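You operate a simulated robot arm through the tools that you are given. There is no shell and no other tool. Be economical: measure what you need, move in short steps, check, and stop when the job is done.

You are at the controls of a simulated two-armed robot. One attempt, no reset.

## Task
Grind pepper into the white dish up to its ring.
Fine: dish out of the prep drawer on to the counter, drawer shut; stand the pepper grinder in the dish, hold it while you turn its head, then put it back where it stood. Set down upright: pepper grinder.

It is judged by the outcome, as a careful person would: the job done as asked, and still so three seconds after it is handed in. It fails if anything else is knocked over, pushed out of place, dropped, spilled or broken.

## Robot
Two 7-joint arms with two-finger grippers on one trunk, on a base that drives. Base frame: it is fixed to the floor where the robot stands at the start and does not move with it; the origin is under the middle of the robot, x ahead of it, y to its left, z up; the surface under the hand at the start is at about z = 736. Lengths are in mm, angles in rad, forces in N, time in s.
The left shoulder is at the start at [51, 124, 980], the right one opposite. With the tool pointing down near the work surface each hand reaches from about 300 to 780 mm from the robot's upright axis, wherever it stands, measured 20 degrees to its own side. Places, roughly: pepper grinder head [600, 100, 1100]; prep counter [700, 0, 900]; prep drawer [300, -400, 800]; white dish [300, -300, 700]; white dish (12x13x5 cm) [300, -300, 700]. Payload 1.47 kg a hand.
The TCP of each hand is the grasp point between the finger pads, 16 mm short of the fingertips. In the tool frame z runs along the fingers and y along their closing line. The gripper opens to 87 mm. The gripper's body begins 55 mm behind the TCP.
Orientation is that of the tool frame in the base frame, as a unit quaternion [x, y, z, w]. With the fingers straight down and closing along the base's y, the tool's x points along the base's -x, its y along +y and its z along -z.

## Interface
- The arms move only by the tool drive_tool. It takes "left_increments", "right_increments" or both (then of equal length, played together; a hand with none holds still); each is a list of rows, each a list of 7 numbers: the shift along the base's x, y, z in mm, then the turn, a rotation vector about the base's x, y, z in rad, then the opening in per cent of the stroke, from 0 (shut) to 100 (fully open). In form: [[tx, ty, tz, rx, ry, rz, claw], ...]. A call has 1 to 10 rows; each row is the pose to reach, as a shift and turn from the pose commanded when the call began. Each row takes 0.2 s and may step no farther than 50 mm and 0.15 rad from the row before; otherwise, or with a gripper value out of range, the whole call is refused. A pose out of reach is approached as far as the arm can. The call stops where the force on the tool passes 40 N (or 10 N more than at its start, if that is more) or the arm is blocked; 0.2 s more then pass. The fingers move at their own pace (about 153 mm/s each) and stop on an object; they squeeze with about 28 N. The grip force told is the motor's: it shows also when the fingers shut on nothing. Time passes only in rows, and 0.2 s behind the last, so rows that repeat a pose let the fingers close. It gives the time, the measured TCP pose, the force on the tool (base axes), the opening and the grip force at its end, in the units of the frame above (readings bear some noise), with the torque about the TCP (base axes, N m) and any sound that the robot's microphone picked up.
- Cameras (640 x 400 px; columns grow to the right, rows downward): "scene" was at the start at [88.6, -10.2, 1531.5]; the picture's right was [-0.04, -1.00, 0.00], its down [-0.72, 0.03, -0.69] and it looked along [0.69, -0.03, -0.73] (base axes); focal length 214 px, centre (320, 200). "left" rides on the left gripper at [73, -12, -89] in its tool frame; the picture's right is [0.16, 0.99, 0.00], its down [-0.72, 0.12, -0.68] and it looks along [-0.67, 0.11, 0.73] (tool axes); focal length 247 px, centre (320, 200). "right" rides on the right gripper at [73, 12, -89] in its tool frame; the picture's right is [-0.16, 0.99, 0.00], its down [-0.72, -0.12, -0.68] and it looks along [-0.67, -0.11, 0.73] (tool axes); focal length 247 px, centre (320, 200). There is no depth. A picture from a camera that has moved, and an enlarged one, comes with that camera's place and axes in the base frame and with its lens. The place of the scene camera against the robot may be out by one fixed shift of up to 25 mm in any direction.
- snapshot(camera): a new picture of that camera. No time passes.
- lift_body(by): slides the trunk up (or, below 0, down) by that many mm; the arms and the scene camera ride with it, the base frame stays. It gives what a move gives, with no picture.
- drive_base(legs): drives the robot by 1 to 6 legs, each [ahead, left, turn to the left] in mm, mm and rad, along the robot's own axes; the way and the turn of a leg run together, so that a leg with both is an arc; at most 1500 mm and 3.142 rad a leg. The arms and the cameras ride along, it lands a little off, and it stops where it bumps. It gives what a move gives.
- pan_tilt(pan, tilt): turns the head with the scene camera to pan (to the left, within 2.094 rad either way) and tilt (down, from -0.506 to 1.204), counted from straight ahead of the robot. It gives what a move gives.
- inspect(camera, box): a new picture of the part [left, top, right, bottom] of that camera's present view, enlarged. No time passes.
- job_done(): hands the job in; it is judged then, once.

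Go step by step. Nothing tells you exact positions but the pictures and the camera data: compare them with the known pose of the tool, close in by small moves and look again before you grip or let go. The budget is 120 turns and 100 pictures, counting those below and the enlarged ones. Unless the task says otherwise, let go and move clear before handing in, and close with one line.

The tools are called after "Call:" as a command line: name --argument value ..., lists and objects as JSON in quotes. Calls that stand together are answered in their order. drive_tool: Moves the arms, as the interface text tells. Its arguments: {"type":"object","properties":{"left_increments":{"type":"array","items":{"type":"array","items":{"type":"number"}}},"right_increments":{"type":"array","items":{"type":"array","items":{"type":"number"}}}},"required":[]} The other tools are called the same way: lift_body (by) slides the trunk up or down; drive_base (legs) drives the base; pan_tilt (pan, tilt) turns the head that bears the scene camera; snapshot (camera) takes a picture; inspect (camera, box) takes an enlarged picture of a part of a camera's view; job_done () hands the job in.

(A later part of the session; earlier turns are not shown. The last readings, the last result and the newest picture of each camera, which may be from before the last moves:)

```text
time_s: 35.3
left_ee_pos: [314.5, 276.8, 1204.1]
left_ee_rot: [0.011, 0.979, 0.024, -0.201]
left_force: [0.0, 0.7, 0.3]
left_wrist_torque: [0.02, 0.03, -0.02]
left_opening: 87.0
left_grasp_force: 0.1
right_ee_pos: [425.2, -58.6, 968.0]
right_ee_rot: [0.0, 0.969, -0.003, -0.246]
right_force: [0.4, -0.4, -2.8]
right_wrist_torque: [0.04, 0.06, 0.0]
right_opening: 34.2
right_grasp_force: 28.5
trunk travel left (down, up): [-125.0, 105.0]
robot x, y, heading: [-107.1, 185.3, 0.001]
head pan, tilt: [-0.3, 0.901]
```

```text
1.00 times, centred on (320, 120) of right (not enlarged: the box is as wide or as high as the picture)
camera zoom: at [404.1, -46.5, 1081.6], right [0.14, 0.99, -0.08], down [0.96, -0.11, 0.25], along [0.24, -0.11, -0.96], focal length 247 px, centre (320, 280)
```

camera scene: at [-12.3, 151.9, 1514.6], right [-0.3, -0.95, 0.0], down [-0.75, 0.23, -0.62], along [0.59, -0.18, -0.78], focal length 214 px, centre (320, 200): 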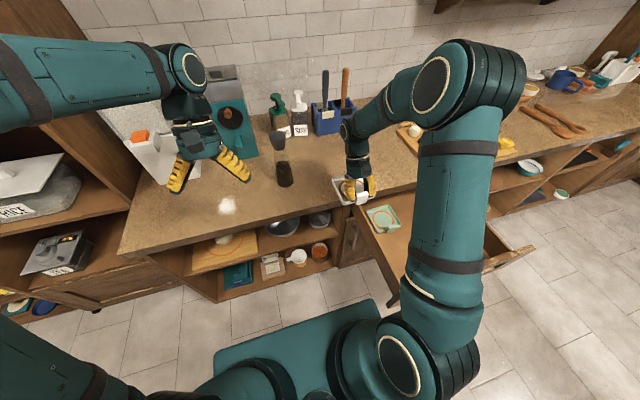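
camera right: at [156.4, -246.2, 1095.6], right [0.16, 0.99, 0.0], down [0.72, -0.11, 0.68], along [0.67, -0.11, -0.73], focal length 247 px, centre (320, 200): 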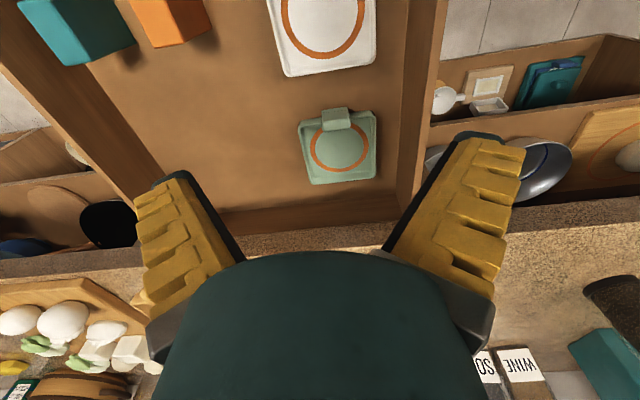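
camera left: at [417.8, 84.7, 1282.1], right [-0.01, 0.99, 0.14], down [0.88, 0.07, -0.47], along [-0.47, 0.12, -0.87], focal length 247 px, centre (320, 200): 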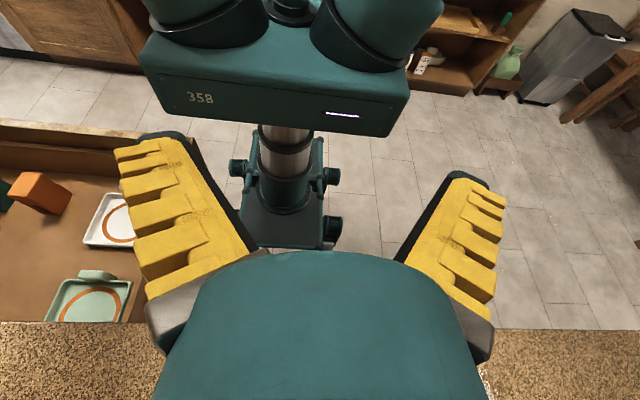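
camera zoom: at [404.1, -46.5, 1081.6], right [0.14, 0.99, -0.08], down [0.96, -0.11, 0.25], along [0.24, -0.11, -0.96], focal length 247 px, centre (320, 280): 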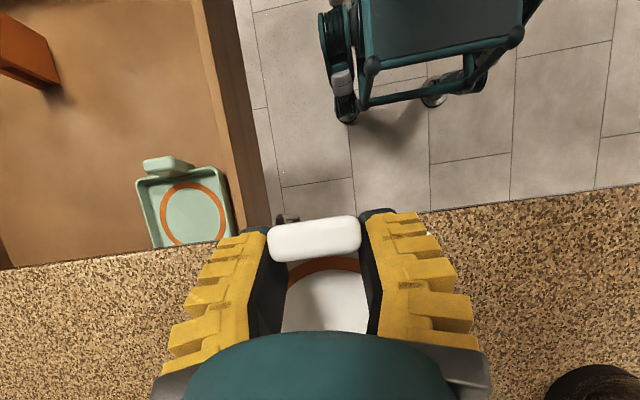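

The dish is close to the counter edge (x≈410), so I'll shift it 45 mm further in and lower it to contact.

Call:
drive_tool --right_increments '[[25, 0, 0, 0, 0, 0, 0], [45, 0, 0, 0, 0, 0, 0], [45, 0, -6, 0, 0, 0, 0], [45, 0, -11, 0, 0, 0, 0], [45, 0, -15, 0, 0, 0, 0], [45, 0, -17, 0, 0, 0, 0], [45, 0, -17, 0, 0, 0, 0]]'

Call:
inspect --camera "scene" --box '[300, 150, 400, 213]'

```text
time_s: 36.9
left_ee_pos: [313.8, 277.1, 1204.6]
left_ee_rot: [0.011, 0.979, 0.023, -0.201]
left_force: [0.1, -0.8, -0.4]
left_wrist_torque: [0.0, -0.02, -0.02]
left_opening: 87.1
left_grasp_force: 0.0
right_ee_pos: [471.1, -58.5, 952.0]
right_ee_rot: [0.0, 0.969, -0.002, -0.246]
right_force: [-0.4, 0.5, -2.0]
right_wrist_torque: [0.06, -0.06, 0.03]
right_opening: 34.4
right_grasp_force: 28.1
trunk travel left (down, up): [-125.0, 105.0]
robot x, y, heading: [-106.4, 180.5, -0.001]
head pan, tilt: [-0.3, 0.901]
```

```text
6.35 times, centred on (350, 182) of scene
camera zoom: at [-12.1, 151.9, 1514.6], right [-0.3, -0.95, 0.0], down [-0.75, 0.23, -0.62], along [0.59, -0.18, -0.78], focal length 1362 px, centre (130, 318)
```

zoom: 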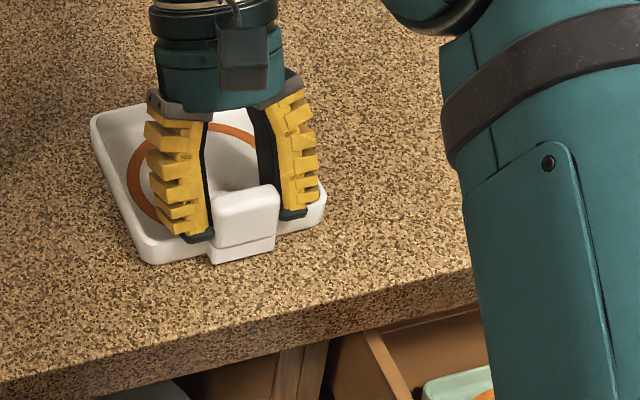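

No contact yet; I'll lower in 2 mm steps.

Call:
drive_tool --right_increments '[[0, 0, -2, 0, 0, 0, 0], [0, 0, -4, 0, 0, 0, 0], [0, 0, -4, 0, 0, 0, 0]]'

```text
time_s: 37.7
left_ee_pos: [313.2, 276.9, 1206.1]
left_ee_rot: [0.009, 0.98, 0.023, -0.2]
left_force: [0.2, 0.2, 0.1]
left_wrist_torque: [0.01, 0.02, -0.02]
left_opening: 87.0
left_grasp_force: 0.1
right_ee_pos: [471.2, -59.8, 948.9]
right_ee_rot: [0.0, 0.969, -0.003, -0.245]
right_force: [0.7, -1.5, 19.2]
right_wrist_torque: [-0.07, 0.21, 0.1]
right_opening: 35.7
right_grasp_force: 28.1
trunk travel left (down, up): [-125.0, 105.0]
robot x, y, heading: [-107.4, 180.3, -0.0]
head pan, tilt: [-0.3, 0.901]
```

Contact at z≈949. I'll relax the push, open, and rise clear.

Call:
drive_tool --right_increments '[[0, 0, 2, 0, 0, 0, 0], [0, 0, 2, 0, 0, 0, 50], [0, 0, 2, 0, 0, 0, 100], [0, 0, 2, 0, 0, 0, 100], [3, 0, 30, 0, 0, 0, 100], [5, 0, 75, 0, 0, 0, 100], [5, 0, 120, 0, 0, 0, 100]]'

Call:
inspect --camera "scene" --box '[240, 100, 440, 225]'

Call:
inspect --camera "right" --box '[0, 0, 640, 240]'

```text
time_s: 39.3
left_ee_pos: [313.9, 276.9, 1204.7]
left_ee_rot: [0.01, 0.98, 0.022, -0.2]
left_force: [0.0, 0.0, -0.5]
left_wrist_torque: [0.0, 0.0, -0.02]
left_opening: 87.1
left_grasp_force: 0.1
right_ee_pos: [475.4, -59.4, 1069.0]
right_ee_rot: [0.0, 0.969, -0.002, -0.246]
right_force: [-0.1, -0.6, -1.2]
right_wrist_torque: [0.04, 0.08, 0.01]
right_opening: 66.9
right_grasp_force: 0.1
trunk travel left (down, up): [-125.0, 105.0]
robot x, y, heading: [-113.0, 182.5, 0.001]
head pan, tilt: [-0.3, 0.901]
```

```text
3.20 times, centred on (340, 162) of scene
camera zoom: at [-12.9, 152.0, 1514.7], right [-0.3, -0.95, 0.0], down [-0.75, 0.23, -0.62], along [0.59, -0.18, -0.78], focal length 686 px, centre (256, 320)
```

zoom: 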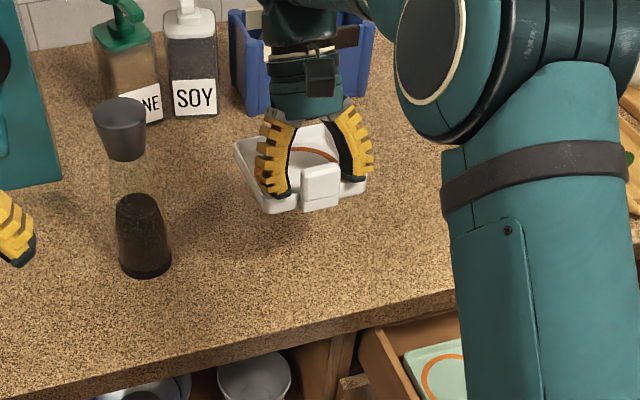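

```text
1.00 times, centred on (320, 120) of right (not enlarged: the box is as wide or as high as the picture)
camera zoom: at [454.9, -47.4, 1182.2], right [0.14, 0.99, -0.08], down [0.96, -0.11, 0.25], along [0.24, -0.11, -0.96], focal length 247 px, centre (320, 280)
```

zoom: 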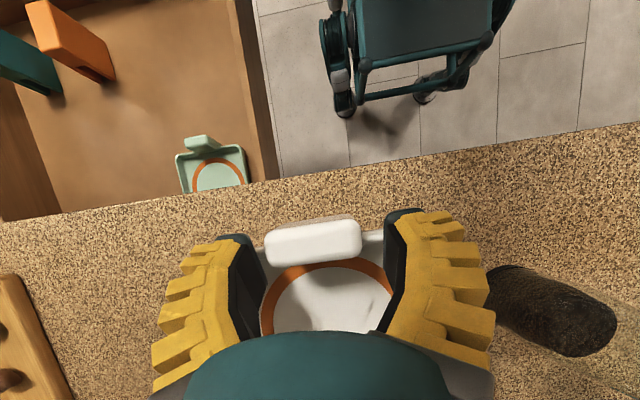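

The dish came up with the hand: the opened fingertips wedged against its inner walls. I'll lower it back to the counter, then open less before rising.

Call:
drive_tool --right_increments '[[-1, 0, -40, 0, 0, 0, 100], [-3, 0, -80, 0, 0, 0, 100], [-5, 0, -106, 0, 0, 0, 100], [-5, 0, -112, 0, 0, 0, 100], [-5, 0, -116, 0, 0, 0, 100], [-5, 0, -118, 0, 0, 0, 100]]'

Call:
inspect --camera "scene" --box '[300, 150, 400, 213]'

```text
time_s: 40.7
left_ee_pos: [314.7, 277.3, 1205.9]
left_ee_rot: [0.01, 0.979, 0.023, -0.202]
left_force: [0.6, -0.2, -0.2]
left_wrist_torque: [0.0, 0.0, -0.01]
left_opening: 87.2
left_grasp_force: 0.2
right_ee_pos: [469.6, -57.8, 949.2]
right_ee_rot: [0.0, 0.969, -0.003, -0.247]
right_force: [-0.2, 1.4, 1.1]
right_wrist_torque: [-0.01, 0.01, 0.05]
right_opening: 66.8
right_grasp_force: 0.1
trunk travel left (down, up): [-125.0, 105.0]
robot x, y, heading: [-107.5, 181.6, 0.001]
head pan, tilt: [-0.3, 0.901]
```

```text
6.35 times, centred on (350, 182) of scene
camera zoom: at [-12.1, 152.1, 1514.6], right [-0.3, -0.95, 0.0], down [-0.75, 0.23, -0.62], along [0.59, -0.18, -0.78], focal length 1362 px, centre (130, 318)
```

zoom: 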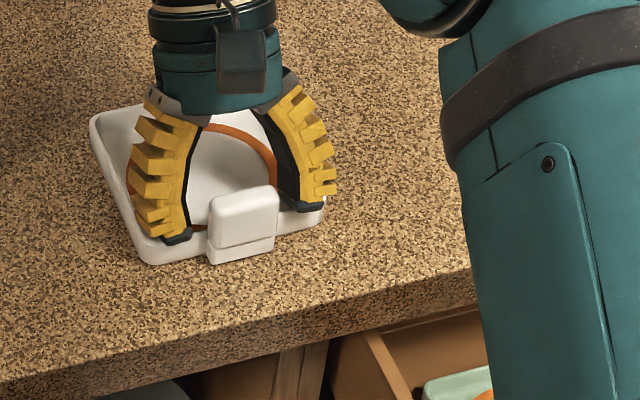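

The dish is resting again. I'll narrow to about 50 mm and rise slowly.

Call:
drive_tool --right_increments '[[0, 0, 0, 0, 0, 0, 58], [0, 0, 0, 0, 0, 0, 58], [0, 0, 10, 0, 0, 0, 58], [0, 0, 25, 0, 0, 0, 58], [0, 0, 40, 0, 0, 0, 58], [0, 0, 80, 0, 0, 0, 58]]'

Call:
inspect --camera "scene" --box '[280, 130, 400, 205]'

```text
time_s: 42.1
left_ee_pos: [313.7, 276.6, 1204.8]
left_ee_rot: [0.011, 0.979, 0.023, -0.2]
left_force: [-0.2, 1.1, 0.0]
left_wrist_torque: [0.03, 0.0, -0.02]
left_opening: 86.9
left_grasp_force: 0.1
right_ee_pos: [466.3, -58.7, 1028.4]
right_ee_rot: [0.0, 0.969, -0.004, -0.247]
right_force: [0.1, 0.7, 0.5]
right_wrist_torque: [0.0, -0.01, 0.01]
right_opening: 55.5
right_grasp_force: 3.5
trunk travel left (down, up): [-125.0, 105.0]
robot x, y, heading: [-105.8, 180.5, -0.003]
head pan, tilt: [-0.3, 0.901]
```

```text
5.33 times, centred on (340, 168) of scene
camera zoom: at [-13.2, 152.2, 1514.7], right [-0.3, -0.95, 0.0], down [-0.75, 0.23, -0.62], along [0.59, -0.18, -0.78], focal length 1144 px, centre (213, 373)
```

zoom: 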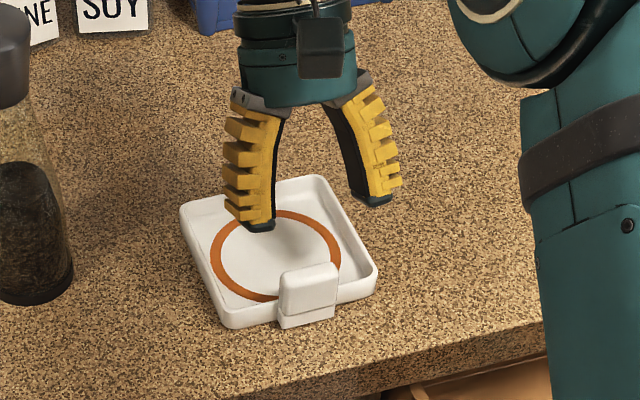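

The dish stands free on the counter. Next is the drawer: I'll raise the right hand, then back the robot out and to the right in front of the drawer.

Call:
drive_tool --right_increments '[[-20, 0, 40, 0, -0.1, 0, 58], [-40, 0, 80, 0, -0.2, 0, 50], [-60, 0, 110, 0, -0.3, 0, 30], [-60, 0, 110, 0, -0.4, 0, 0], [-60, 0, 110, 0, -0.5, 0, 0]]'

Call:
drive_base --legs '[[-380, 0, 0], [0, -340, 0]]'

Call:
pan_tilt --pan -0.15 --tilt 0.8

Call:
snapshot --camera "scene"

```text
time_s: 43.3
left_ee_pos: [312.7, 277.1, 1205.5]
left_ee_rot: [0.01, 0.98, 0.022, -0.2]
left_force: [0.0, 0.8, -0.6]
left_wrist_torque: [0.0, 0.01, 0.0]
left_opening: 86.9
left_grasp_force: 0.0
right_ee_pos: [409.2, -59.9, 1139.9]
right_ee_rot: [0.001, 1.0, -0.003, 0.001]
right_force: [-1.2, 0.2, 0.9]
right_wrist_torque: [0.03, 0.01, 0.01]
right_opening: 0.1
right_grasp_force: 27.8
trunk travel left (down, up): [-125.0, 105.0]
robot x, y, heading: [-111.8, 183.8, -0.002]
head pan, tilt: [-0.3, 0.901]
```

```text
time_s: 48.9
left_ee_pos: [-67.4, -63.3, 1205.1]
left_ee_rot: [0.009, 0.979, 0.023, -0.202]
left_force: [0.1, 0.3, -0.3]
left_wrist_torque: [0.02, 0.01, -0.01]
left_opening: 86.8
left_grasp_force: 0.0
right_ee_pos: [29.2, -399.8, 1138.8]
right_ee_rot: [0.0, 1.0, -0.002, 0.001]
right_force: [-0.7, 0.2, 0.4]
right_wrist_torque: [0.0, 0.0, 0.02]
right_opening: 0.0
right_grasp_force: 28.1
trunk travel left (down, up): [-125.0, 105.0]
robot x, y, heading: [-488.1, -158.7, 0.004]
head pan, tilt: [-0.3, 0.901]
```

```text
time_s: 49.5
left_ee_pos: [-67.9, -63.8, 1204.8]
left_ee_rot: [0.009, 0.979, 0.022, -0.202]
left_force: [-0.3, -0.9, 0.9]
left_wrist_torque: [-0.01, -0.02, -0.02]
left_opening: 87.3
left_grasp_force: 0.1
right_ee_pos: [28.3, -399.7, 1138.4]
right_ee_rot: [-0.001, 1.0, -0.002, 0.001]
right_force: [-0.2, 0.4, 0.1]
right_wrist_torque: [0.0, -0.01, 0.01]
right_opening: 0.0
right_grasp_force: 28.3
trunk travel left (down, up): [-125.0, 105.0]
robot x, y, heading: [-493.6, -157.1, 0.003]
head pan, tilt: [-0.15, 0.799]
```

```text
61 pictures are left
camera scene: at [-386.2, -178.8, 1522.5], right [-0.15, -0.99, 0.0], down [-0.71, 0.11, -0.7], along [0.69, -0.1, -0.72], focal length 214 px, centre (320, 200)
```

scene: 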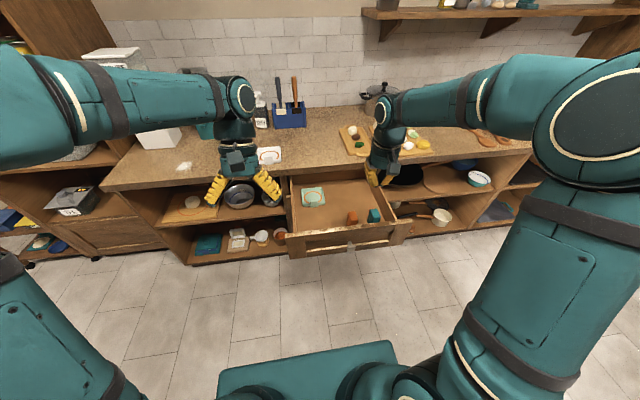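

I'm now squarely in front of the drawer. A closer look at its front and handle before pushing.

Call:
inspect --camera "scene" --box '[270, 165, 430, 265]'

```text
4.00 times, centred on (350, 215) of scene
camera zoom: at [-386.2, -178.8, 1522.5], right [-0.15, -0.99, 0.0], down [-0.71, 0.11, -0.7], along [0.69, -0.1, -0.72], focal length 858 px, centre (200, 140)
```

zoom: 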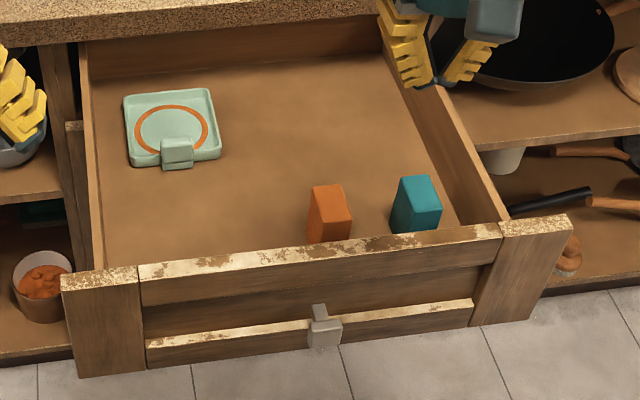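

The front has a top rail and a low knob. I'll point the right fingers forward and bring them level with the top rail in front of the panel.

Call:
drive_tool --right_increments '[[-20, 5, -5, 0, -0.14, 0, 0], [-40, 10, -10, 0, -0.28, 0, 0], [-60, 15, -15, 0, -0.42, 0, 0], [-75, 25, -20, 0, -0.56, 0, 0], [-80, 35, -40, 0, -0.7, 0, 0], [-80, 45, -70, 0, -0.84, 0, 0], [-80, 50, -100, 0, -0.98, 0, 0], [-80, 50, -130, 0, -1.12, 0, 0], [-80, 50, -160, 0, -1.26, 0, 0]]'

Call:
inspect --camera "scene" --box '[230, 130, 470, 280]'

```text
time_s: 51.5
left_ee_pos: [-68.7, -63.4, 1205.3]
left_ee_rot: [0.009, 0.98, 0.022, -0.199]
left_force: [0.3, 0.7, 1.1]
left_wrist_torque: [-0.09, -0.02, 0.0]
left_opening: 87.0
left_grasp_force: 0.0
right_ee_pos: [15.0, -323.1, 1015.1]
right_ee_rot: [-0.026, 0.844, 0.01, 0.535]
right_force: [-0.1, -6.1, 0.6]
right_wrist_torque: [0.19, 0.04, 0.46]
right_opening: 0.0
right_grasp_force: 28.1
right hand out of reach, approached as far as the arm can: row 5, 6, 7, 8, 9
trunk travel left (down, up): [-125.0, 105.0]
robot x, y, heading: [-487.7, -157.7, 0.005]
head pan, tilt: [-0.15, 0.799]
```

```text
2.67 times, centred on (350, 205) of scene
camera zoom: at [-386.9, -177.5, 1522.8], right [-0.15, -0.99, 0.0], down [-0.71, 0.11, -0.7], along [0.69, -0.1, -0.72], focal length 572 px, centre (240, 187)
```

zoom: 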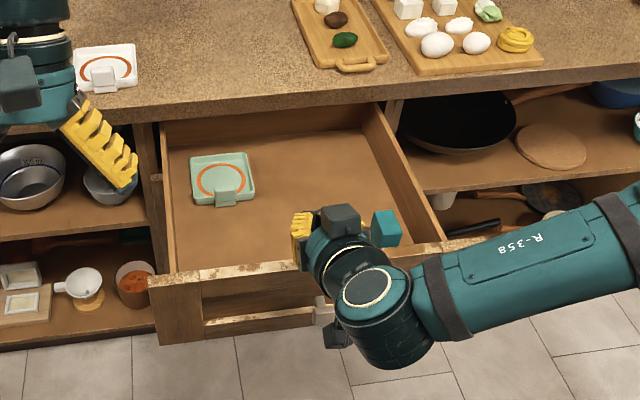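

The hand is too near the body for this pose, so I'll back the base up another 170 mm.

Call:
drive_base --legs '[[-170, 0, 0]]'

Call:
drive_tool --right_increments '[[0, -15, 0, 0, 0, 0, 0], [10, -25, -20, 0, -0.06, 0, 0], [15, -30, -60, 0, -0.12, 0, 0], [20, -30, -100, 0, -0.12, 0, 0], [20, -30, -140, 0, -0.12, 0, 0], [20, -30, -172, 0, -0.12, 0, 0]]'

Call:
inspect --camera "scene" --box '[230, 110, 470, 260]'

```text
time_s: 53.0
left_ee_pos: [-236.7, -66.1, 1204.4]
left_ee_rot: [0.011, 0.98, 0.023, -0.2]
left_force: [0.2, 0.6, 0.1]
left_wrist_torque: [0.01, -0.02, 0.01]
left_opening: 87.1
left_grasp_force: 0.1
right_ee_pos: [-156.3, -349.1, 1005.8]
right_ee_rot: [-0.002, 0.849, -0.001, 0.529]
right_force: [0.2, 1.4, 0.2]
right_wrist_torque: [0.02, 0.0, 0.02]
right_opening: 0.1
right_grasp_force: 27.9
trunk travel left (down, up): [-125.0, 105.0]
robot x, y, heading: [-654.5, -158.9, -0.004]
head pan, tilt: [-0.15, 0.799]
```

```text
time_s: 54.4
left_ee_pos: [-234.5, -66.5, 1204.8]
left_ee_rot: [0.011, 0.979, 0.024, -0.2]
left_force: [1.0, -0.8, 0.5]
left_wrist_torque: [0.04, -0.01, -0.02]
left_opening: 87.0
left_grasp_force: 0.1
right_ee_pos: [-131.7, -465.4, 873.0]
right_ee_rot: [-0.018, 0.823, 0.012, 0.567]
right_force: [1.4, 3.6, -0.7]
right_wrist_torque: [-0.09, -0.09, -0.3]
right_opening: 0.1
right_grasp_force: 28.1
right hand out of reach, approached as far as the arm can: row 2, 3, 4, 5, 6
trunk travel left (down, up): [-125.0, 105.0]
robot x, y, heading: [-656.2, -159.6, 0.002]
head pan, tilt: [-0.15, 0.799]
```

```text
2.67 times, centred on (350, 185) of scene
camera zoom: at [-554.4, -179.9, 1522.3], right [-0.15, -0.99, 0.0], down [-0.71, 0.11, -0.7], along [0.69, -0.11, -0.72], focal length 572 px, centre (240, 240)
```

zoom: 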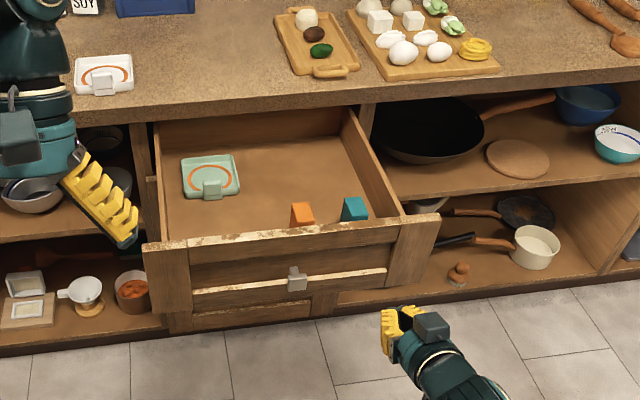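

Now the hand hangs free in front of the drawer. I'll move it to just before the middle of the top rail.

Call:
drive_tool --right_increments '[[20, 20, 0, 0, 0, 0, 0], [45, 45, 0, 0, 0, 0, 0], [70, 70, -8, 0, 0, 0, 0], [95, 95, -16, 0, 0, 0, 0], [115, 112, -25, 0, 0, 0, 0], [130, 115, -30, 0, 0, 0, 0]]'

Call:
inspect --camera "scene" --box '[230, 110, 470, 260]'

Call:
snapshot --camera "right"

```text
time_s: 55.8
left_ee_pos: [-236.0, -63.7, 1204.9]
left_ee_rot: [0.011, 0.979, 0.022, -0.202]
left_force: [0.1, -0.8, 0.4]
left_wrist_torque: [0.0, 0.03, 0.03]
left_opening: 87.1
left_grasp_force: 0.0
right_ee_pos: [23.8, -418.2, 885.3]
right_ee_rot: [-0.021, 0.828, 0.025, 0.56]
right_force: [-0.4, -0.1, 0.6]
right_wrist_torque: [0.01, -0.02, 0.0]
right_opening: 0.1
right_grasp_force: 27.7
right hand out of reach, approached as far as the arm can: row 1, 2, 3, 4, 5, 6
trunk travel left (down, up): [-125.0, 105.0]
robot x, y, heading: [-655.6, -159.0, 0.002]
head pan, tilt: [-0.15, 0.799]
```

```text
2.67 times, centred on (350, 185) of scene
camera zoom: at [-553.7, -178.7, 1522.5], right [-0.15, -0.99, 0.0], down [-0.71, 0.11, -0.7], along [0.69, -0.11, -0.72], focal length 572 px, centre (240, 240)
```

zoom: 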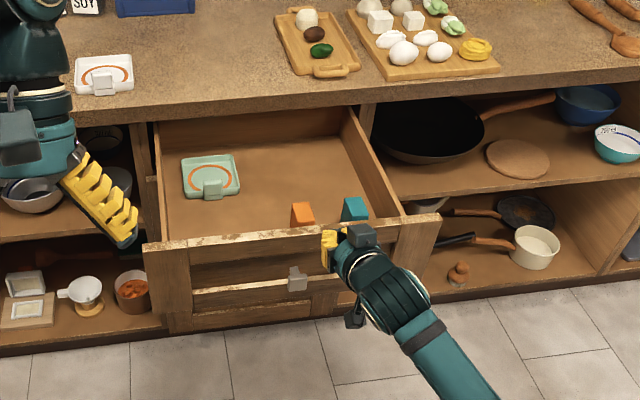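

```text
56 pictures are left
camera right: at [-87.2, -413.6, 852.0], right [0.0, 0.99, 0.17], down [-0.35, -0.16, 0.92], along [0.94, -0.05, 0.35], focal length 247 px, centre (320, 200)
```

right: 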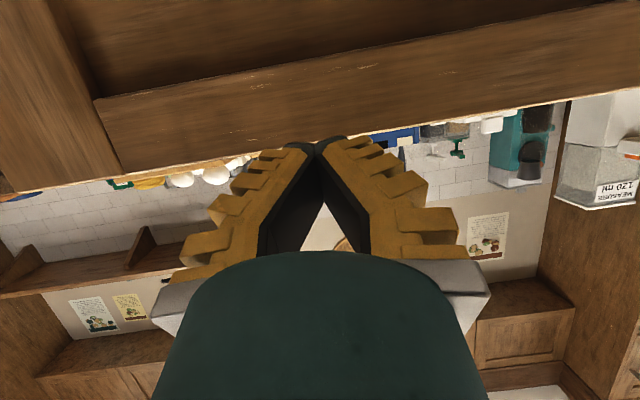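

The fingertips are just above the panel's top edge (z≈864) and the commanded pose is partly unreachable. I'll ease the pitch and aim for a reachable spot lower on the rail.

Call:
drive_tool --right_increments '[[20, -30, 22, 0, 0.1, 0, 0], [40, -60, 44, 0, 0.2, 0, 0], [50, -85, 60, 0, 0.3, 0, 0], [50, -85, 60, 0, 0.3, 0, 0]]'

Call:
snapshot --camera "right"

```text
time_s: 56.8
left_ee_pos: [-234.0, -65.0, 1203.7]
left_ee_rot: [0.011, 0.979, 0.023, -0.201]
left_force: [0.3, 0.1, 1.1]
left_wrist_torque: [-0.03, 0.01, 0.02]
left_opening: 87.2
left_grasp_force: 0.1
right_ee_pos: [71.0, -505.2, 945.1]
right_ee_rot: [-0.017, 0.901, 0.029, 0.432]
right_force: [0.4, -0.6, -0.8]
right_wrist_torque: [0.0, -0.02, 0.01]
right_opening: 0.0
right_grasp_force: 27.8
trunk travel left (down, up): [-125.0, 105.0]
robot x, y, heading: [-659.4, -160.3, -0.003]
head pan, tilt: [-0.15, 0.799]
```

```text
55 pictures are left
camera right: at [-45.0, -500.9, 945.5], right [0.05, 0.99, 0.16], down [-0.07, -0.16, 0.99], along [1.0, -0.06, 0.06], focal length 247 px, centre (320, 200)
```

right: 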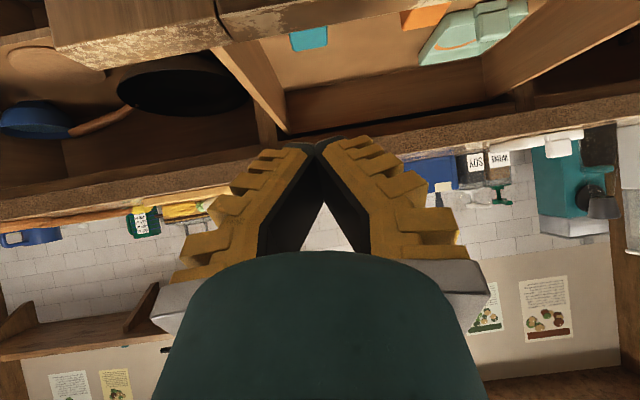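

The hand is exactly where commanded now. I'll back off slightly, go down and across to the rail's middle.

Call:
drive_tool --right_increments '[[-40, 15, -15, 0, 0, 0, 0], [-60, 45, -45, 0, 0, 0, 0], [-60, 80, -80, 0, 0, 0, 0], [-60, 115, -103, 0, 0, 0, 0], [-60, 155, -103, 0, 0, 0, 0], [-60, 155, -103, 0, 0, 0, 0]]'

Call:
snapshot --camera "right"

Call:
inspect --camera "scene" --box '[270, 165, 430, 265]'

```text
time_s: 58.2
left_ee_pos: [-236.5, -66.2, 1205.0]
left_ee_rot: [0.011, 0.979, 0.024, -0.2]
left_force: [-0.1, 0.6, -1.2]
left_wrist_torque: [0.02, -0.01, -0.03]
left_opening: 86.9
left_grasp_force: 0.1
right_ee_pos: [8.9, -349.3, 841.1]
right_ee_rot: [-0.017, 0.902, 0.029, 0.431]
right_force: [-0.2, 0.5, -0.5]
right_wrist_torque: [0.01, 0.0, 0.0]
right_opening: 0.1
right_grasp_force: 28.2
trunk travel left (down, up): [-125.0, 105.0]
robot x, y, heading: [-657.5, -157.7, 0.001]
head pan, tilt: [-0.15, 0.799]
```

```text
54 pictures are left
camera right: at [-107.1, -345.3, 841.3], right [0.04, 0.99, 0.16], down [-0.07, -0.16, 0.99], along [1.0, -0.05, 0.06], focal length 247 px, centre (320, 200)
```

right: 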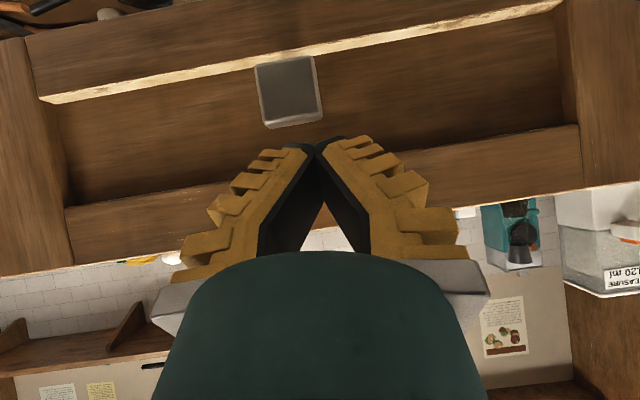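

```text
4.00 times, centred on (350, 215) of scene
camera zoom: at [-554.4, -179.5, 1522.6], right [-0.15, -0.99, 0.0], down [-0.71, 0.11, -0.7], along [0.69, -0.11, -0.72], focal length 858 px, centre (200, 140)
```

zoom: 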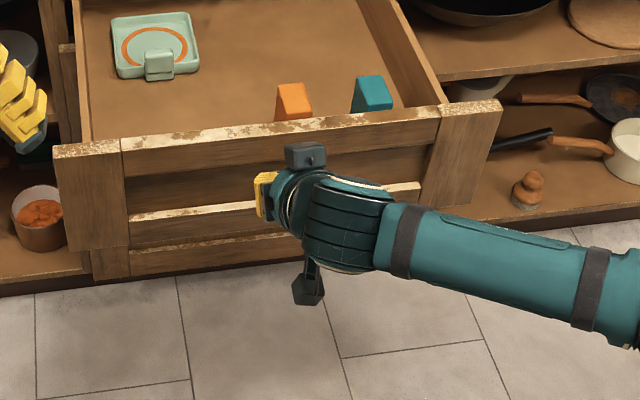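

The fingertips are slightly below the top rail. I'll raise 15 mm and push gently forward.

Call:
drive_tool --right_increments '[[0, 0, 15, 0, 0, 0, 0], [15, 0, 15, 0, 0, 0, 0], [30, 0, 15, 0, 0, 0, 0], [40, 0, 15, 0, 0, 0, 0], [50, 0, 15, 0, 0, 0, 0], [60, 0, 15, 0, 0, 0, 0], [70, 0, 15, 0, 0, 0, 0], [82, 0, 15, 0, 0, 0, 0], [95, 0, 15, 0, 0, 0, 0], [110, 0, 15, 0, 0, 0, 0]]'

Call:
snapshot --camera "right"

Call:
inspect --camera "scene" --box '[270, 145, 430, 245]'

```text
time_s: 60.4
left_ee_pos: [-235.8, -64.5, 1204.4]
left_ee_rot: [0.01, 0.979, 0.023, -0.2]
left_force: [-0.3, -0.5, 0.0]
left_wrist_torque: [-0.01, 0.03, -0.01]
left_opening: 86.9
left_grasp_force: 0.0
right_ee_pos: [117.9, -348.9, 860.2]
right_ee_rot: [-0.017, 0.901, 0.029, 0.432]
right_force: [0.7, 0.5, -0.3]
right_wrist_torque: [0.01, -0.01, 0.0]
right_opening: 0.1
right_grasp_force: 27.6
trunk travel left (down, up): [-125.0, 105.0]
robot x, y, heading: [-658.8, -155.9, -0.002]
head pan, tilt: [-0.15, 0.799]
```

```text
52 pictures are left
camera right: at [2.3, -344.9, 860.2], right [0.04, 0.99, 0.16], down [-0.07, -0.16, 0.99], along [1.0, -0.06, 0.06], focal length 247 px, centre (320, 200)
```

right: 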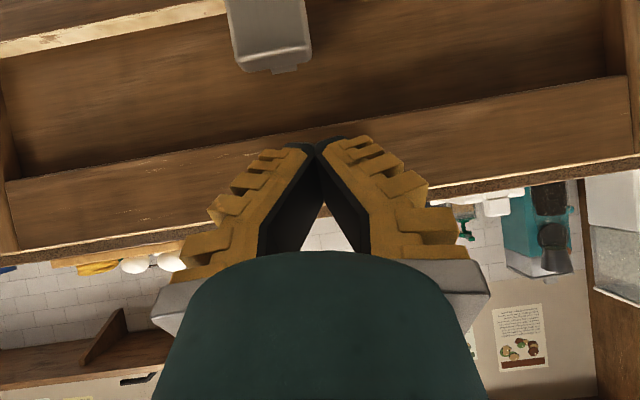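

```text
4.00 times, centred on (350, 195) of scene
camera zoom: at [-553.8, -178.7, 1522.5], right [-0.15, -0.99, 0.0], down [-0.71, 0.11, -0.7], along [0.69, -0.11, -0.72], focal length 858 px, centre (200, 220)
```

zoom: 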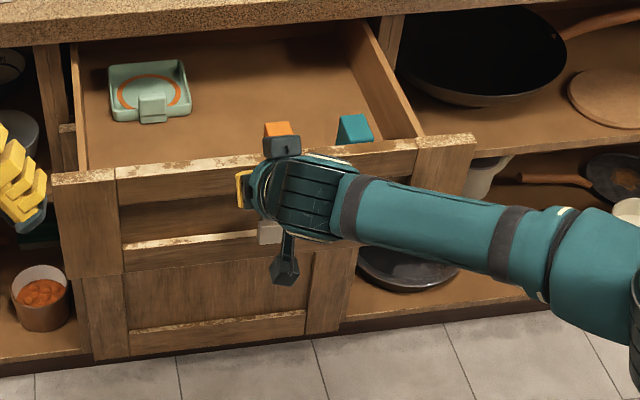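

The drawer is sliding shut. The arm is near full reach, so I'll keep the hand in place and drive the base forward to continue.

Call:
drive_base --legs '[[180, 0, 0]]'

Call:
snapshot --camera "right"

Call:
snapshot --camera "scene"

```text
time_s: 61.9
left_ee_pos: [-53.1, -68.2, 1203.2]
left_ee_rot: [0.014, 0.979, 0.023, -0.202]
left_force: [1.0, -0.3, -0.2]
left_wrist_torque: [0.03, 0.05, 0.0]
left_opening: 87.2
left_grasp_force: 0.1
right_ee_pos: [297.6, -355.6, 859.0]
right_ee_rot: [-0.014, 0.902, 0.028, 0.43]
right_force: [1.4, 0.1, 0.8]
right_wrist_torque: [0.02, 0.02, 0.04]
right_opening: 0.0
right_grasp_force: 27.3
trunk travel left (down, up): [-125.0, 105.0]
robot x, y, heading: [-478.6, -161.0, -0.009]
head pan, tilt: [-0.15, 0.799]
```

```text
50 pictures are left
camera right: at [182.1, -350.4, 859.7], right [0.05, 0.99, 0.16], down [-0.07, -0.16, 0.99], along [1.0, -0.06, 0.06], focal length 247 px, centre (320, 200)
```

right: 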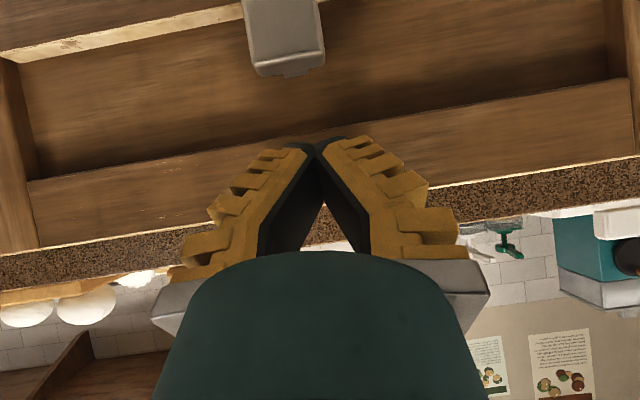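

```text
49 pictures are left
camera scene: at [-372.2, -180.5, 1522.4], right [-0.16, -0.99, 0.0], down [-0.71, 0.11, -0.7], along [0.69, -0.11, -0.72], focal length 214 px, centre (320, 200)
```

scene: 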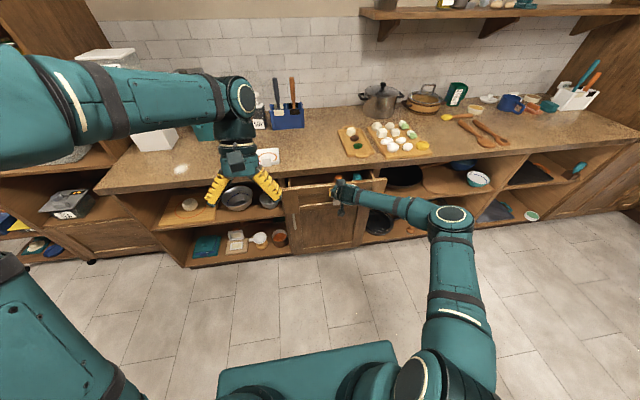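

About 90 mm remain. I'll push on with the arm, slightly lower to stay clear of the counter lip.

Call:
drive_tool --right_increments '[[-4, 0, -6, 0, 0, 0, 0], [10, 0, -8, 0, 0, 0, 0], [22, 0, -8, 0, 0, 0, 0], [34, 0, -8, 0, 0, 0, 0], [46, 0, -8, 0, 0, 0, 0], [58, 0, -8, 0, 0, 0, 0]]'

Call:
snapshot --camera "right"

Call:
inspect --camera "scene" --box '[270, 145, 430, 245]'

```text
time_s: 63.3
left_ee_pos: [-54.0, -68.1, 1205.1]
left_ee_rot: [0.013, 0.979, 0.023, -0.201]
left_force: [0.4, -0.6, 0.9]
left_wrist_torque: [-0.01, 0.0, -0.01]
left_opening: 87.0
left_grasp_force: 0.1
right_ee_pos: [355.8, -356.7, 852.2]
right_ee_rot: [-0.014, 0.902, 0.027, 0.431]
right_force: [0.5, 0.3, 0.2]
right_wrist_torque: [-0.02, -0.03, 0.0]
right_opening: 0.2
right_grasp_force: 27.8
trunk travel left (down, up): [-125.0, 105.0]
robot x, y, heading: [-478.7, -154.8, -0.007]
head pan, tilt: [-0.15, 0.799]
```

```text
48 pictures are left
camera right: at [240.4, -350.8, 851.7], right [0.05, 0.99, 0.16], down [-0.07, -0.16, 0.99], along [1.0, -0.06, 0.06], focal length 247 px, centre (320, 200)
```

right: 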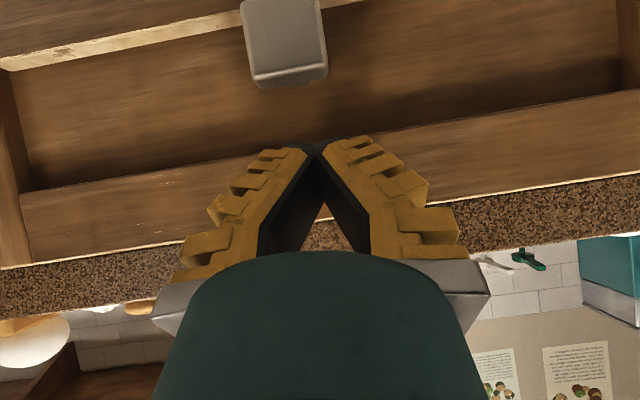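

```text
4.00 times, centred on (350, 195) of scene
camera zoom: at [-373.1, -180.2, 1522.5], right [-0.16, -0.99, 0.0], down [-0.71, 0.11, -0.7], along [0.69, -0.11, -0.72], focal length 858 px, centre (200, 220)
```

zoom: 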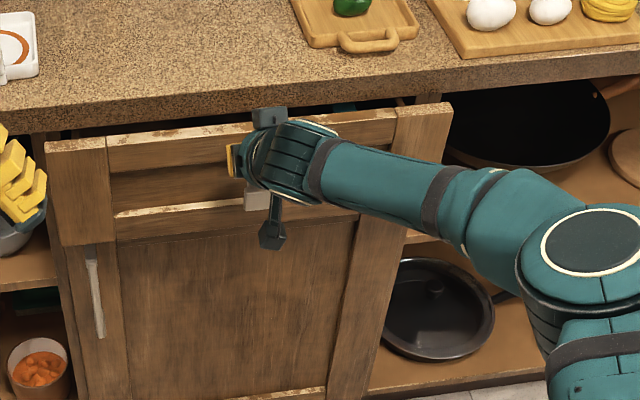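

Nearly shut; I'll continue until it stops.

Call:
drive_tool --right_increments '[[10, 0, 0, 0, 0, 0, 0], [20, 0, 0, 0, 0, 0, 0], [30, 0, 0, 0, 0, 0, 0], [38, 0, 0, 0, 0, 0, 0], [46, 0, 0, 0, 0, 0, 0], [54, 0, 0, 0, 0, 0, 0], [62, 0, 0, 0, 0, 0, 0], [70, 0, 0, 0, 0, 0, 0]]'

Call:
snapshot --camera "right"

Call:
inspect --camera "scene" --box '[270, 145, 430, 245]'

```text
time_s: 64.9
left_ee_pos: [-53.7, -68.6, 1203.6]
left_ee_rot: [0.014, 0.979, 0.023, -0.201]
left_force: [0.7, -0.5, 0.0]
left_wrist_torque: [-0.01, -0.01, 0.0]
left_opening: 87.3
left_grasp_force: 0.0
right_ee_pos: [414.1, -356.3, 848.9]
right_ee_rot: [-0.014, 0.903, 0.028, 0.428]
right_force: [-5.0, 1.7, 1.5]
right_wrist_torque: [-0.08, -0.01, -0.03]
right_opening: 0.0
right_grasp_force: 27.5
trunk travel left (down, up): [-125.0, 105.0]
robot x, y, heading: [-481.0, -159.2, -0.01]
head pan, tilt: [-0.15, 0.799]
stopped in row 7 (right hand): the force on the tool passed its limit at 45 N (the readings are from after the stop); the commanded pose is now the measured one
```

```text
46 pictures are left
camera right: at [297.5, -349.6, 849.6], right [0.05, 0.99, 0.16], down [-0.06, -0.16, 0.99], along [1.0, -0.06, 0.05], focal length 247 px, centre (320, 200)
```

right: 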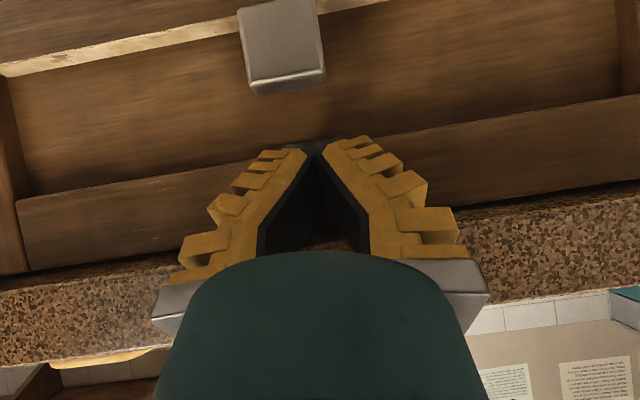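

```text
4.00 times, centred on (350, 195) of scene
camera zoom: at [-373.5, -179.8, 1522.5], right [-0.16, -0.99, 0.0], down [-0.71, 0.11, -0.7], along [0.69, -0.11, -0.72], focal length 858 px, centre (200, 220)
```

zoom: 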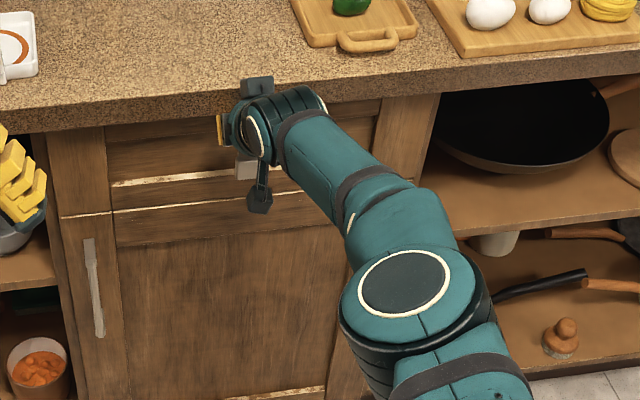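

The drawer front is flush with the door below. I'll back the hand off and check.

Call:
drive_tool --right_increments '[[-40, 0, 0, 0, 0, 0, 0], [-80, 0, 0, 0, 0, 0, 0], [-120, 0, 0, 0, 0, 0, 0], [-140, 0, 40, 0, 0.1, 0, 20], [-150, 0, 85, 0, 0.24, 0, 50], [-150, 0, 130, 0, 0.38, 0, 100], [-150, 0, 175, 0, 0.52, 0, 100], [-150, 0, 220, 0, 0.66, 0, 100], [-150, 0, 260, 0, 0.8, 0, 100], [-150, 0, 290, 0, 0.87, 0, 100]]'

Call:
snapshot --camera "scene"

Call:
inspect --camera "scene" --box '[250, 125, 410, 225]'

```text
time_s: 65.2
left_ee_pos: [-55.9, -68.3, 1205.8]
left_ee_rot: [0.013, 0.98, 0.023, -0.199]
left_force: [-1.2, 0.3, 0.0]
left_wrist_torque: [-0.02, -0.05, -0.01]
left_opening: 87.2
left_grasp_force: 0.1
right_ee_pos: [402.8, -354.0, 857.8]
right_ee_rot: [-0.019, 0.899, 0.026, 0.437]
right_force: [-2.8, -0.4, -3.5]
right_wrist_torque: [0.05, -0.3, 0.01]
right_opening: 0.0
right_grasp_force: 27.9
trunk travel left (down, up): [-125.0, 105.0]
robot x, y, heading: [-481.3, -157.7, -0.008]
head pan, tilt: [-0.15, 0.799]
stopped in row 1 (right hand): the force on the tool passed its limit at 111 N (the readings are from after the stop); the commanded pose is now the measured one
```

```text
44 pictures are left
camera scene: at [-376.2, -180.5, 1522.8], right [-0.16, -0.99, 0.0], down [-0.71, 0.11, -0.7], along [0.69, -0.11, -0.72], focal length 214 px, centre (320, 200)
```

scene: 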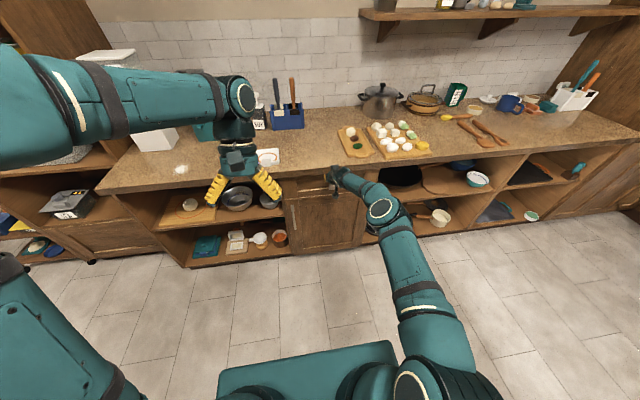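

```text
4.00 times, centred on (330, 175) of scene
camera zoom: at [-376.2, -180.5, 1522.8], right [-0.16, -0.99, 0.0], down [-0.71, 0.11, -0.7], along [0.69, -0.11, -0.72], focal length 858 px, centre (280, 300)
```

zoom: 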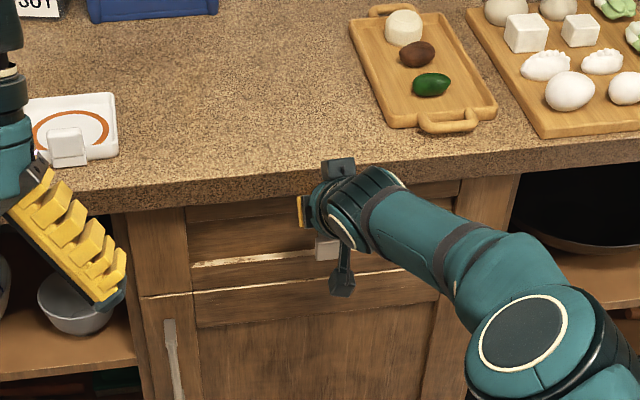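

Something pushed down on the hand, probably the counter lip above it. I'll lower a little and retreat in small steps.

Call:
drive_tool --right_increments '[[0, 0, -5, 0, 0, 0, 0], [0, 0, -10, 0, 0, 0, 0], [-5, 0, -12, 0, 0, 0, 0], [-12, 0, -14, 0, 0, 0, 0], [-20, 0, -15, 0, 0, 0, 0], [-30, 0, -15, 0, 0, 0, 0]]'

Call:
snapshot --camera "right"

```text
time_s: 66.6
left_ee_pos: [-55.5, -67.3, 1206.6]
left_ee_rot: [0.013, 0.979, 0.023, -0.2]
left_force: [0.7, 1.5, -0.2]
left_wrist_torque: [-0.05, 0.01, 0.0]
left_opening: 87.1
left_grasp_force: 0.1
right_ee_pos: [376.2, -352.5, 844.5]
right_ee_rot: [-0.02, 0.898, 0.026, 0.439]
right_force: [0.9, -0.9, 0.2]
right_wrist_torque: [0.03, -0.01, 0.03]
right_opening: 0.0
right_grasp_force: 28.0
trunk travel left (down, up): [-125.0, 105.0]
robot x, y, heading: [-477.3, -160.0, -0.01]
head pan, tilt: [-0.15, 0.799]
```

```text
42 pictures are left
camera right: at [260.1, -348.2, 841.8], right [0.04, 0.99, 0.16], down [-0.08, -0.15, 0.98], along [1.0, -0.05, 0.08], focal length 247 px, centre (320, 200)
```

right: 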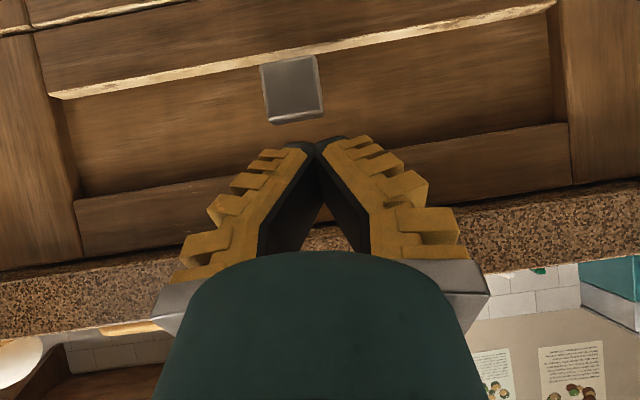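

The hand is free and the drawer is shut flush. I'll retract and raise the right hand, turning it tool-down.

Call:
drive_tool --right_increments '[[-40, 0, 0, 0, 0, 0, 0], [-80, 0, 0, 0, 0, 0, 20], [-115, 0, 20, 0, 0.1, 0, 50], [-125, 0, 60, 0, 0.24, 0, 100], [-125, 0, 105, 0, 0.38, 0, 100], [-125, 0, 150, 0, 0.52, 0, 100], [-125, 0, 195, 0, 0.66, 0, 100], [-125, 0, 240, 0, 0.8, 0, 100], [-125, 0, 285, 0, 0.91, 0, 100], [-125, 0, 330, 0, 0.91, 0, 100]]'

Call:
snapshot --camera "scene"

```text
time_s: 68.8
left_ee_pos: [-57.8, -68.4, 1206.6]
left_ee_rot: [0.014, 0.98, 0.024, -0.198]
left_force: [-1.2, -0.9, 0.4]
left_wrist_torque: [0.03, -0.03, 0.01]
left_opening: 87.0
left_grasp_force: 0.1
right_ee_pos: [237.6, -353.8, 1171.2]
right_ee_rot: [-0.008, 0.999, 0.033, -0.001]
right_force: [-0.3, 0.3, 0.6]
right_wrist_torque: [0.01, -0.08, 0.03]
right_opening: 86.8
right_grasp_force: 0.0
right hand out of reach, approached as far as the arm can: row 10
trunk travel left (down, up): [-125.0, 105.0]
robot x, y, heading: [-477.8, -160.8, -0.008]
head pan, tilt: [-0.15, 0.799]
```

```text
41 pictures are left
camera scene: at [-377.4, -180.6, 1522.9], right [-0.16, -0.99, 0.0], down [-0.71, 0.11, -0.7], along [0.69, -0.11, -0.72], focal length 214 px, centre (320, 200)
```

scene: 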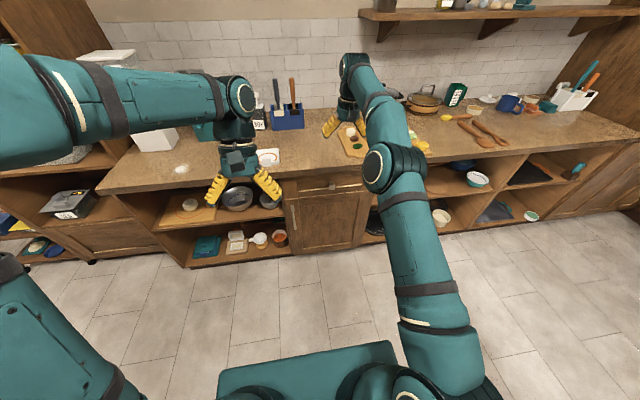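

The drawer is shut. Next I'll drive to a spot in front of the grinder and dish.

Call:
drive_base --legs '[[0, 180, 0.008], [300, 0, 0]]'

Call:
drive_tool --left_increments '[[0, 10, 0, 0, -0.14, 0, 100], [0, 10, 0, 0, -0.28, 0, 100], [0, 10, 0, 0, -0.42, 0, 100], [10, 10, 0, 0, -0.56, 0, 100], [20, 10, -30, 0, -0.7, 0, 100], [30, 10, -60, 0, -0.84, 0, 100], [40, 10, -90, 0, -0.98, 0, 100], [50, 10, -110, 0, -1.12, 0, 100], [60, 10, -130, 0, -1.26, 0, 100], [70, 10, -150, 0, -1.4, 0, 100]]'

Call:
pan_tilt --pan 0.05 --tilt 0.8

Call:
snapshot --camera "scene"

Call:
snapshot --camera "left"

```text
time_s: 72.7
left_ee_pos: [256.5, 109.2, 1204.7]
left_ee_rot: [0.015, 0.979, 0.024, -0.2]
left_force: [0.6, 1.0, -0.7]
left_wrist_torque: [0.0, 0.03, -0.05]
left_opening: 86.9
left_grasp_force: 0.0
right_ee_pos: [549.4, -177.9, 1169.5]
right_ee_rot: [-0.006, 0.999, 0.033, -0.002]
right_force: [0.8, -0.8, -0.1]
right_wrist_torque: [-0.02, -0.01, 0.01]
right_opening: 87.3
right_grasp_force: 0.1
trunk travel left (down, up): [-125.0, 105.0]
robot x, y, heading: [-169.2, 24.8, -0.013]
head pan, tilt: [-0.15, 0.799]
```

```text
time_s: 74.9
left_ee_pos: [326.8, 119.2, 1053.9]
left_ee_rot: [-0.005, 0.878, 0.027, 0.478]
left_force: [-0.3, 0.0, 0.4]
left_wrist_torque: [-0.04, 0.02, -0.01]
left_opening: 86.9
left_grasp_force: 0.1
right_ee_pos: [549.2, -176.5, 1170.4]
right_ee_rot: [-0.007, 0.999, 0.032, -0.002]
right_force: [0.6, -0.4, -0.3]
right_wrist_torque: [-0.01, 0.04, -0.01]
right_opening: 87.1
right_grasp_force: 0.1
trunk travel left (down, up): [-125.0, 105.0]
robot x, y, heading: [-166.4, 19.2, -0.013]
head pan, tilt: [-0.15, 0.799]
```

```text
time_s: 75.7
left_ee_pos: [323.9, 119.0, 1053.3]
left_ee_rot: [-0.004, 0.878, 0.027, 0.478]
left_force: [0.3, 0.3, 0.3]
left_wrist_torque: [0.05, 0.0, 0.01]
left_opening: 87.1
left_grasp_force: 0.1
right_ee_pos: [548.1, -177.9, 1169.8]
right_ee_rot: [-0.006, 0.999, 0.032, -0.001]
right_force: [0.4, 0.2, -0.4]
right_wrist_torque: [-0.02, 0.0, 0.01]
right_opening: 87.1
right_grasp_force: 0.1
trunk travel left (down, up): [-125.0, 105.0]
robot x, y, heading: [-163.6, 21.3, -0.007]
head pan, tilt: [0.051, 0.799]
```

```text
40 pictures are left
camera scene: at [-63.7, 14.0, 1522.5], right [0.04, -1.0, 0.0], down [-0.72, -0.03, -0.7], along [0.7, 0.03, -0.72], focal length 214 px, centre (320, 200)
```

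scene: 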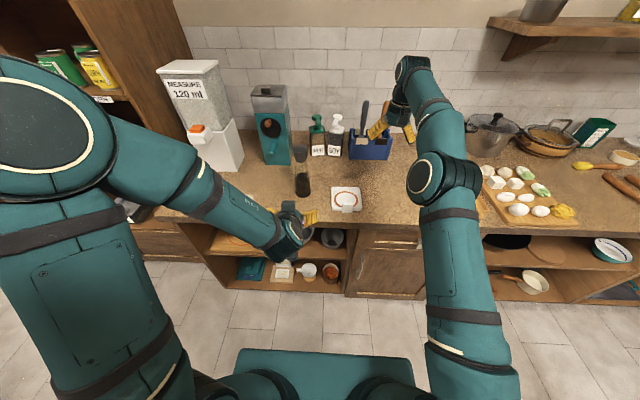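

```text
39 pictures are left
camera left: at [209.6, 102.8, 1040.8], right [-0.12, 0.99, -0.09], down [-0.18, 0.07, 0.98], along [0.98, 0.13, 0.17], focal length 247 px, centre (320, 200)
```

left: 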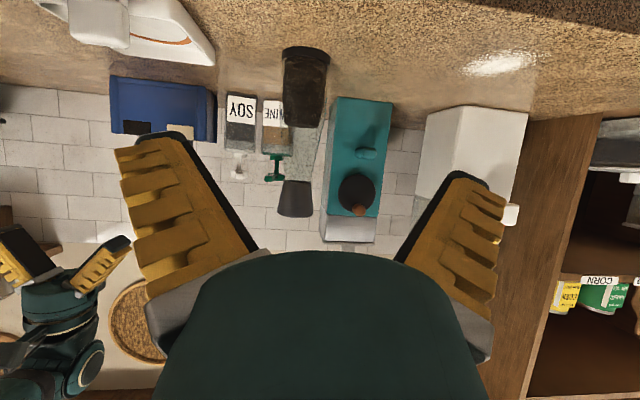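

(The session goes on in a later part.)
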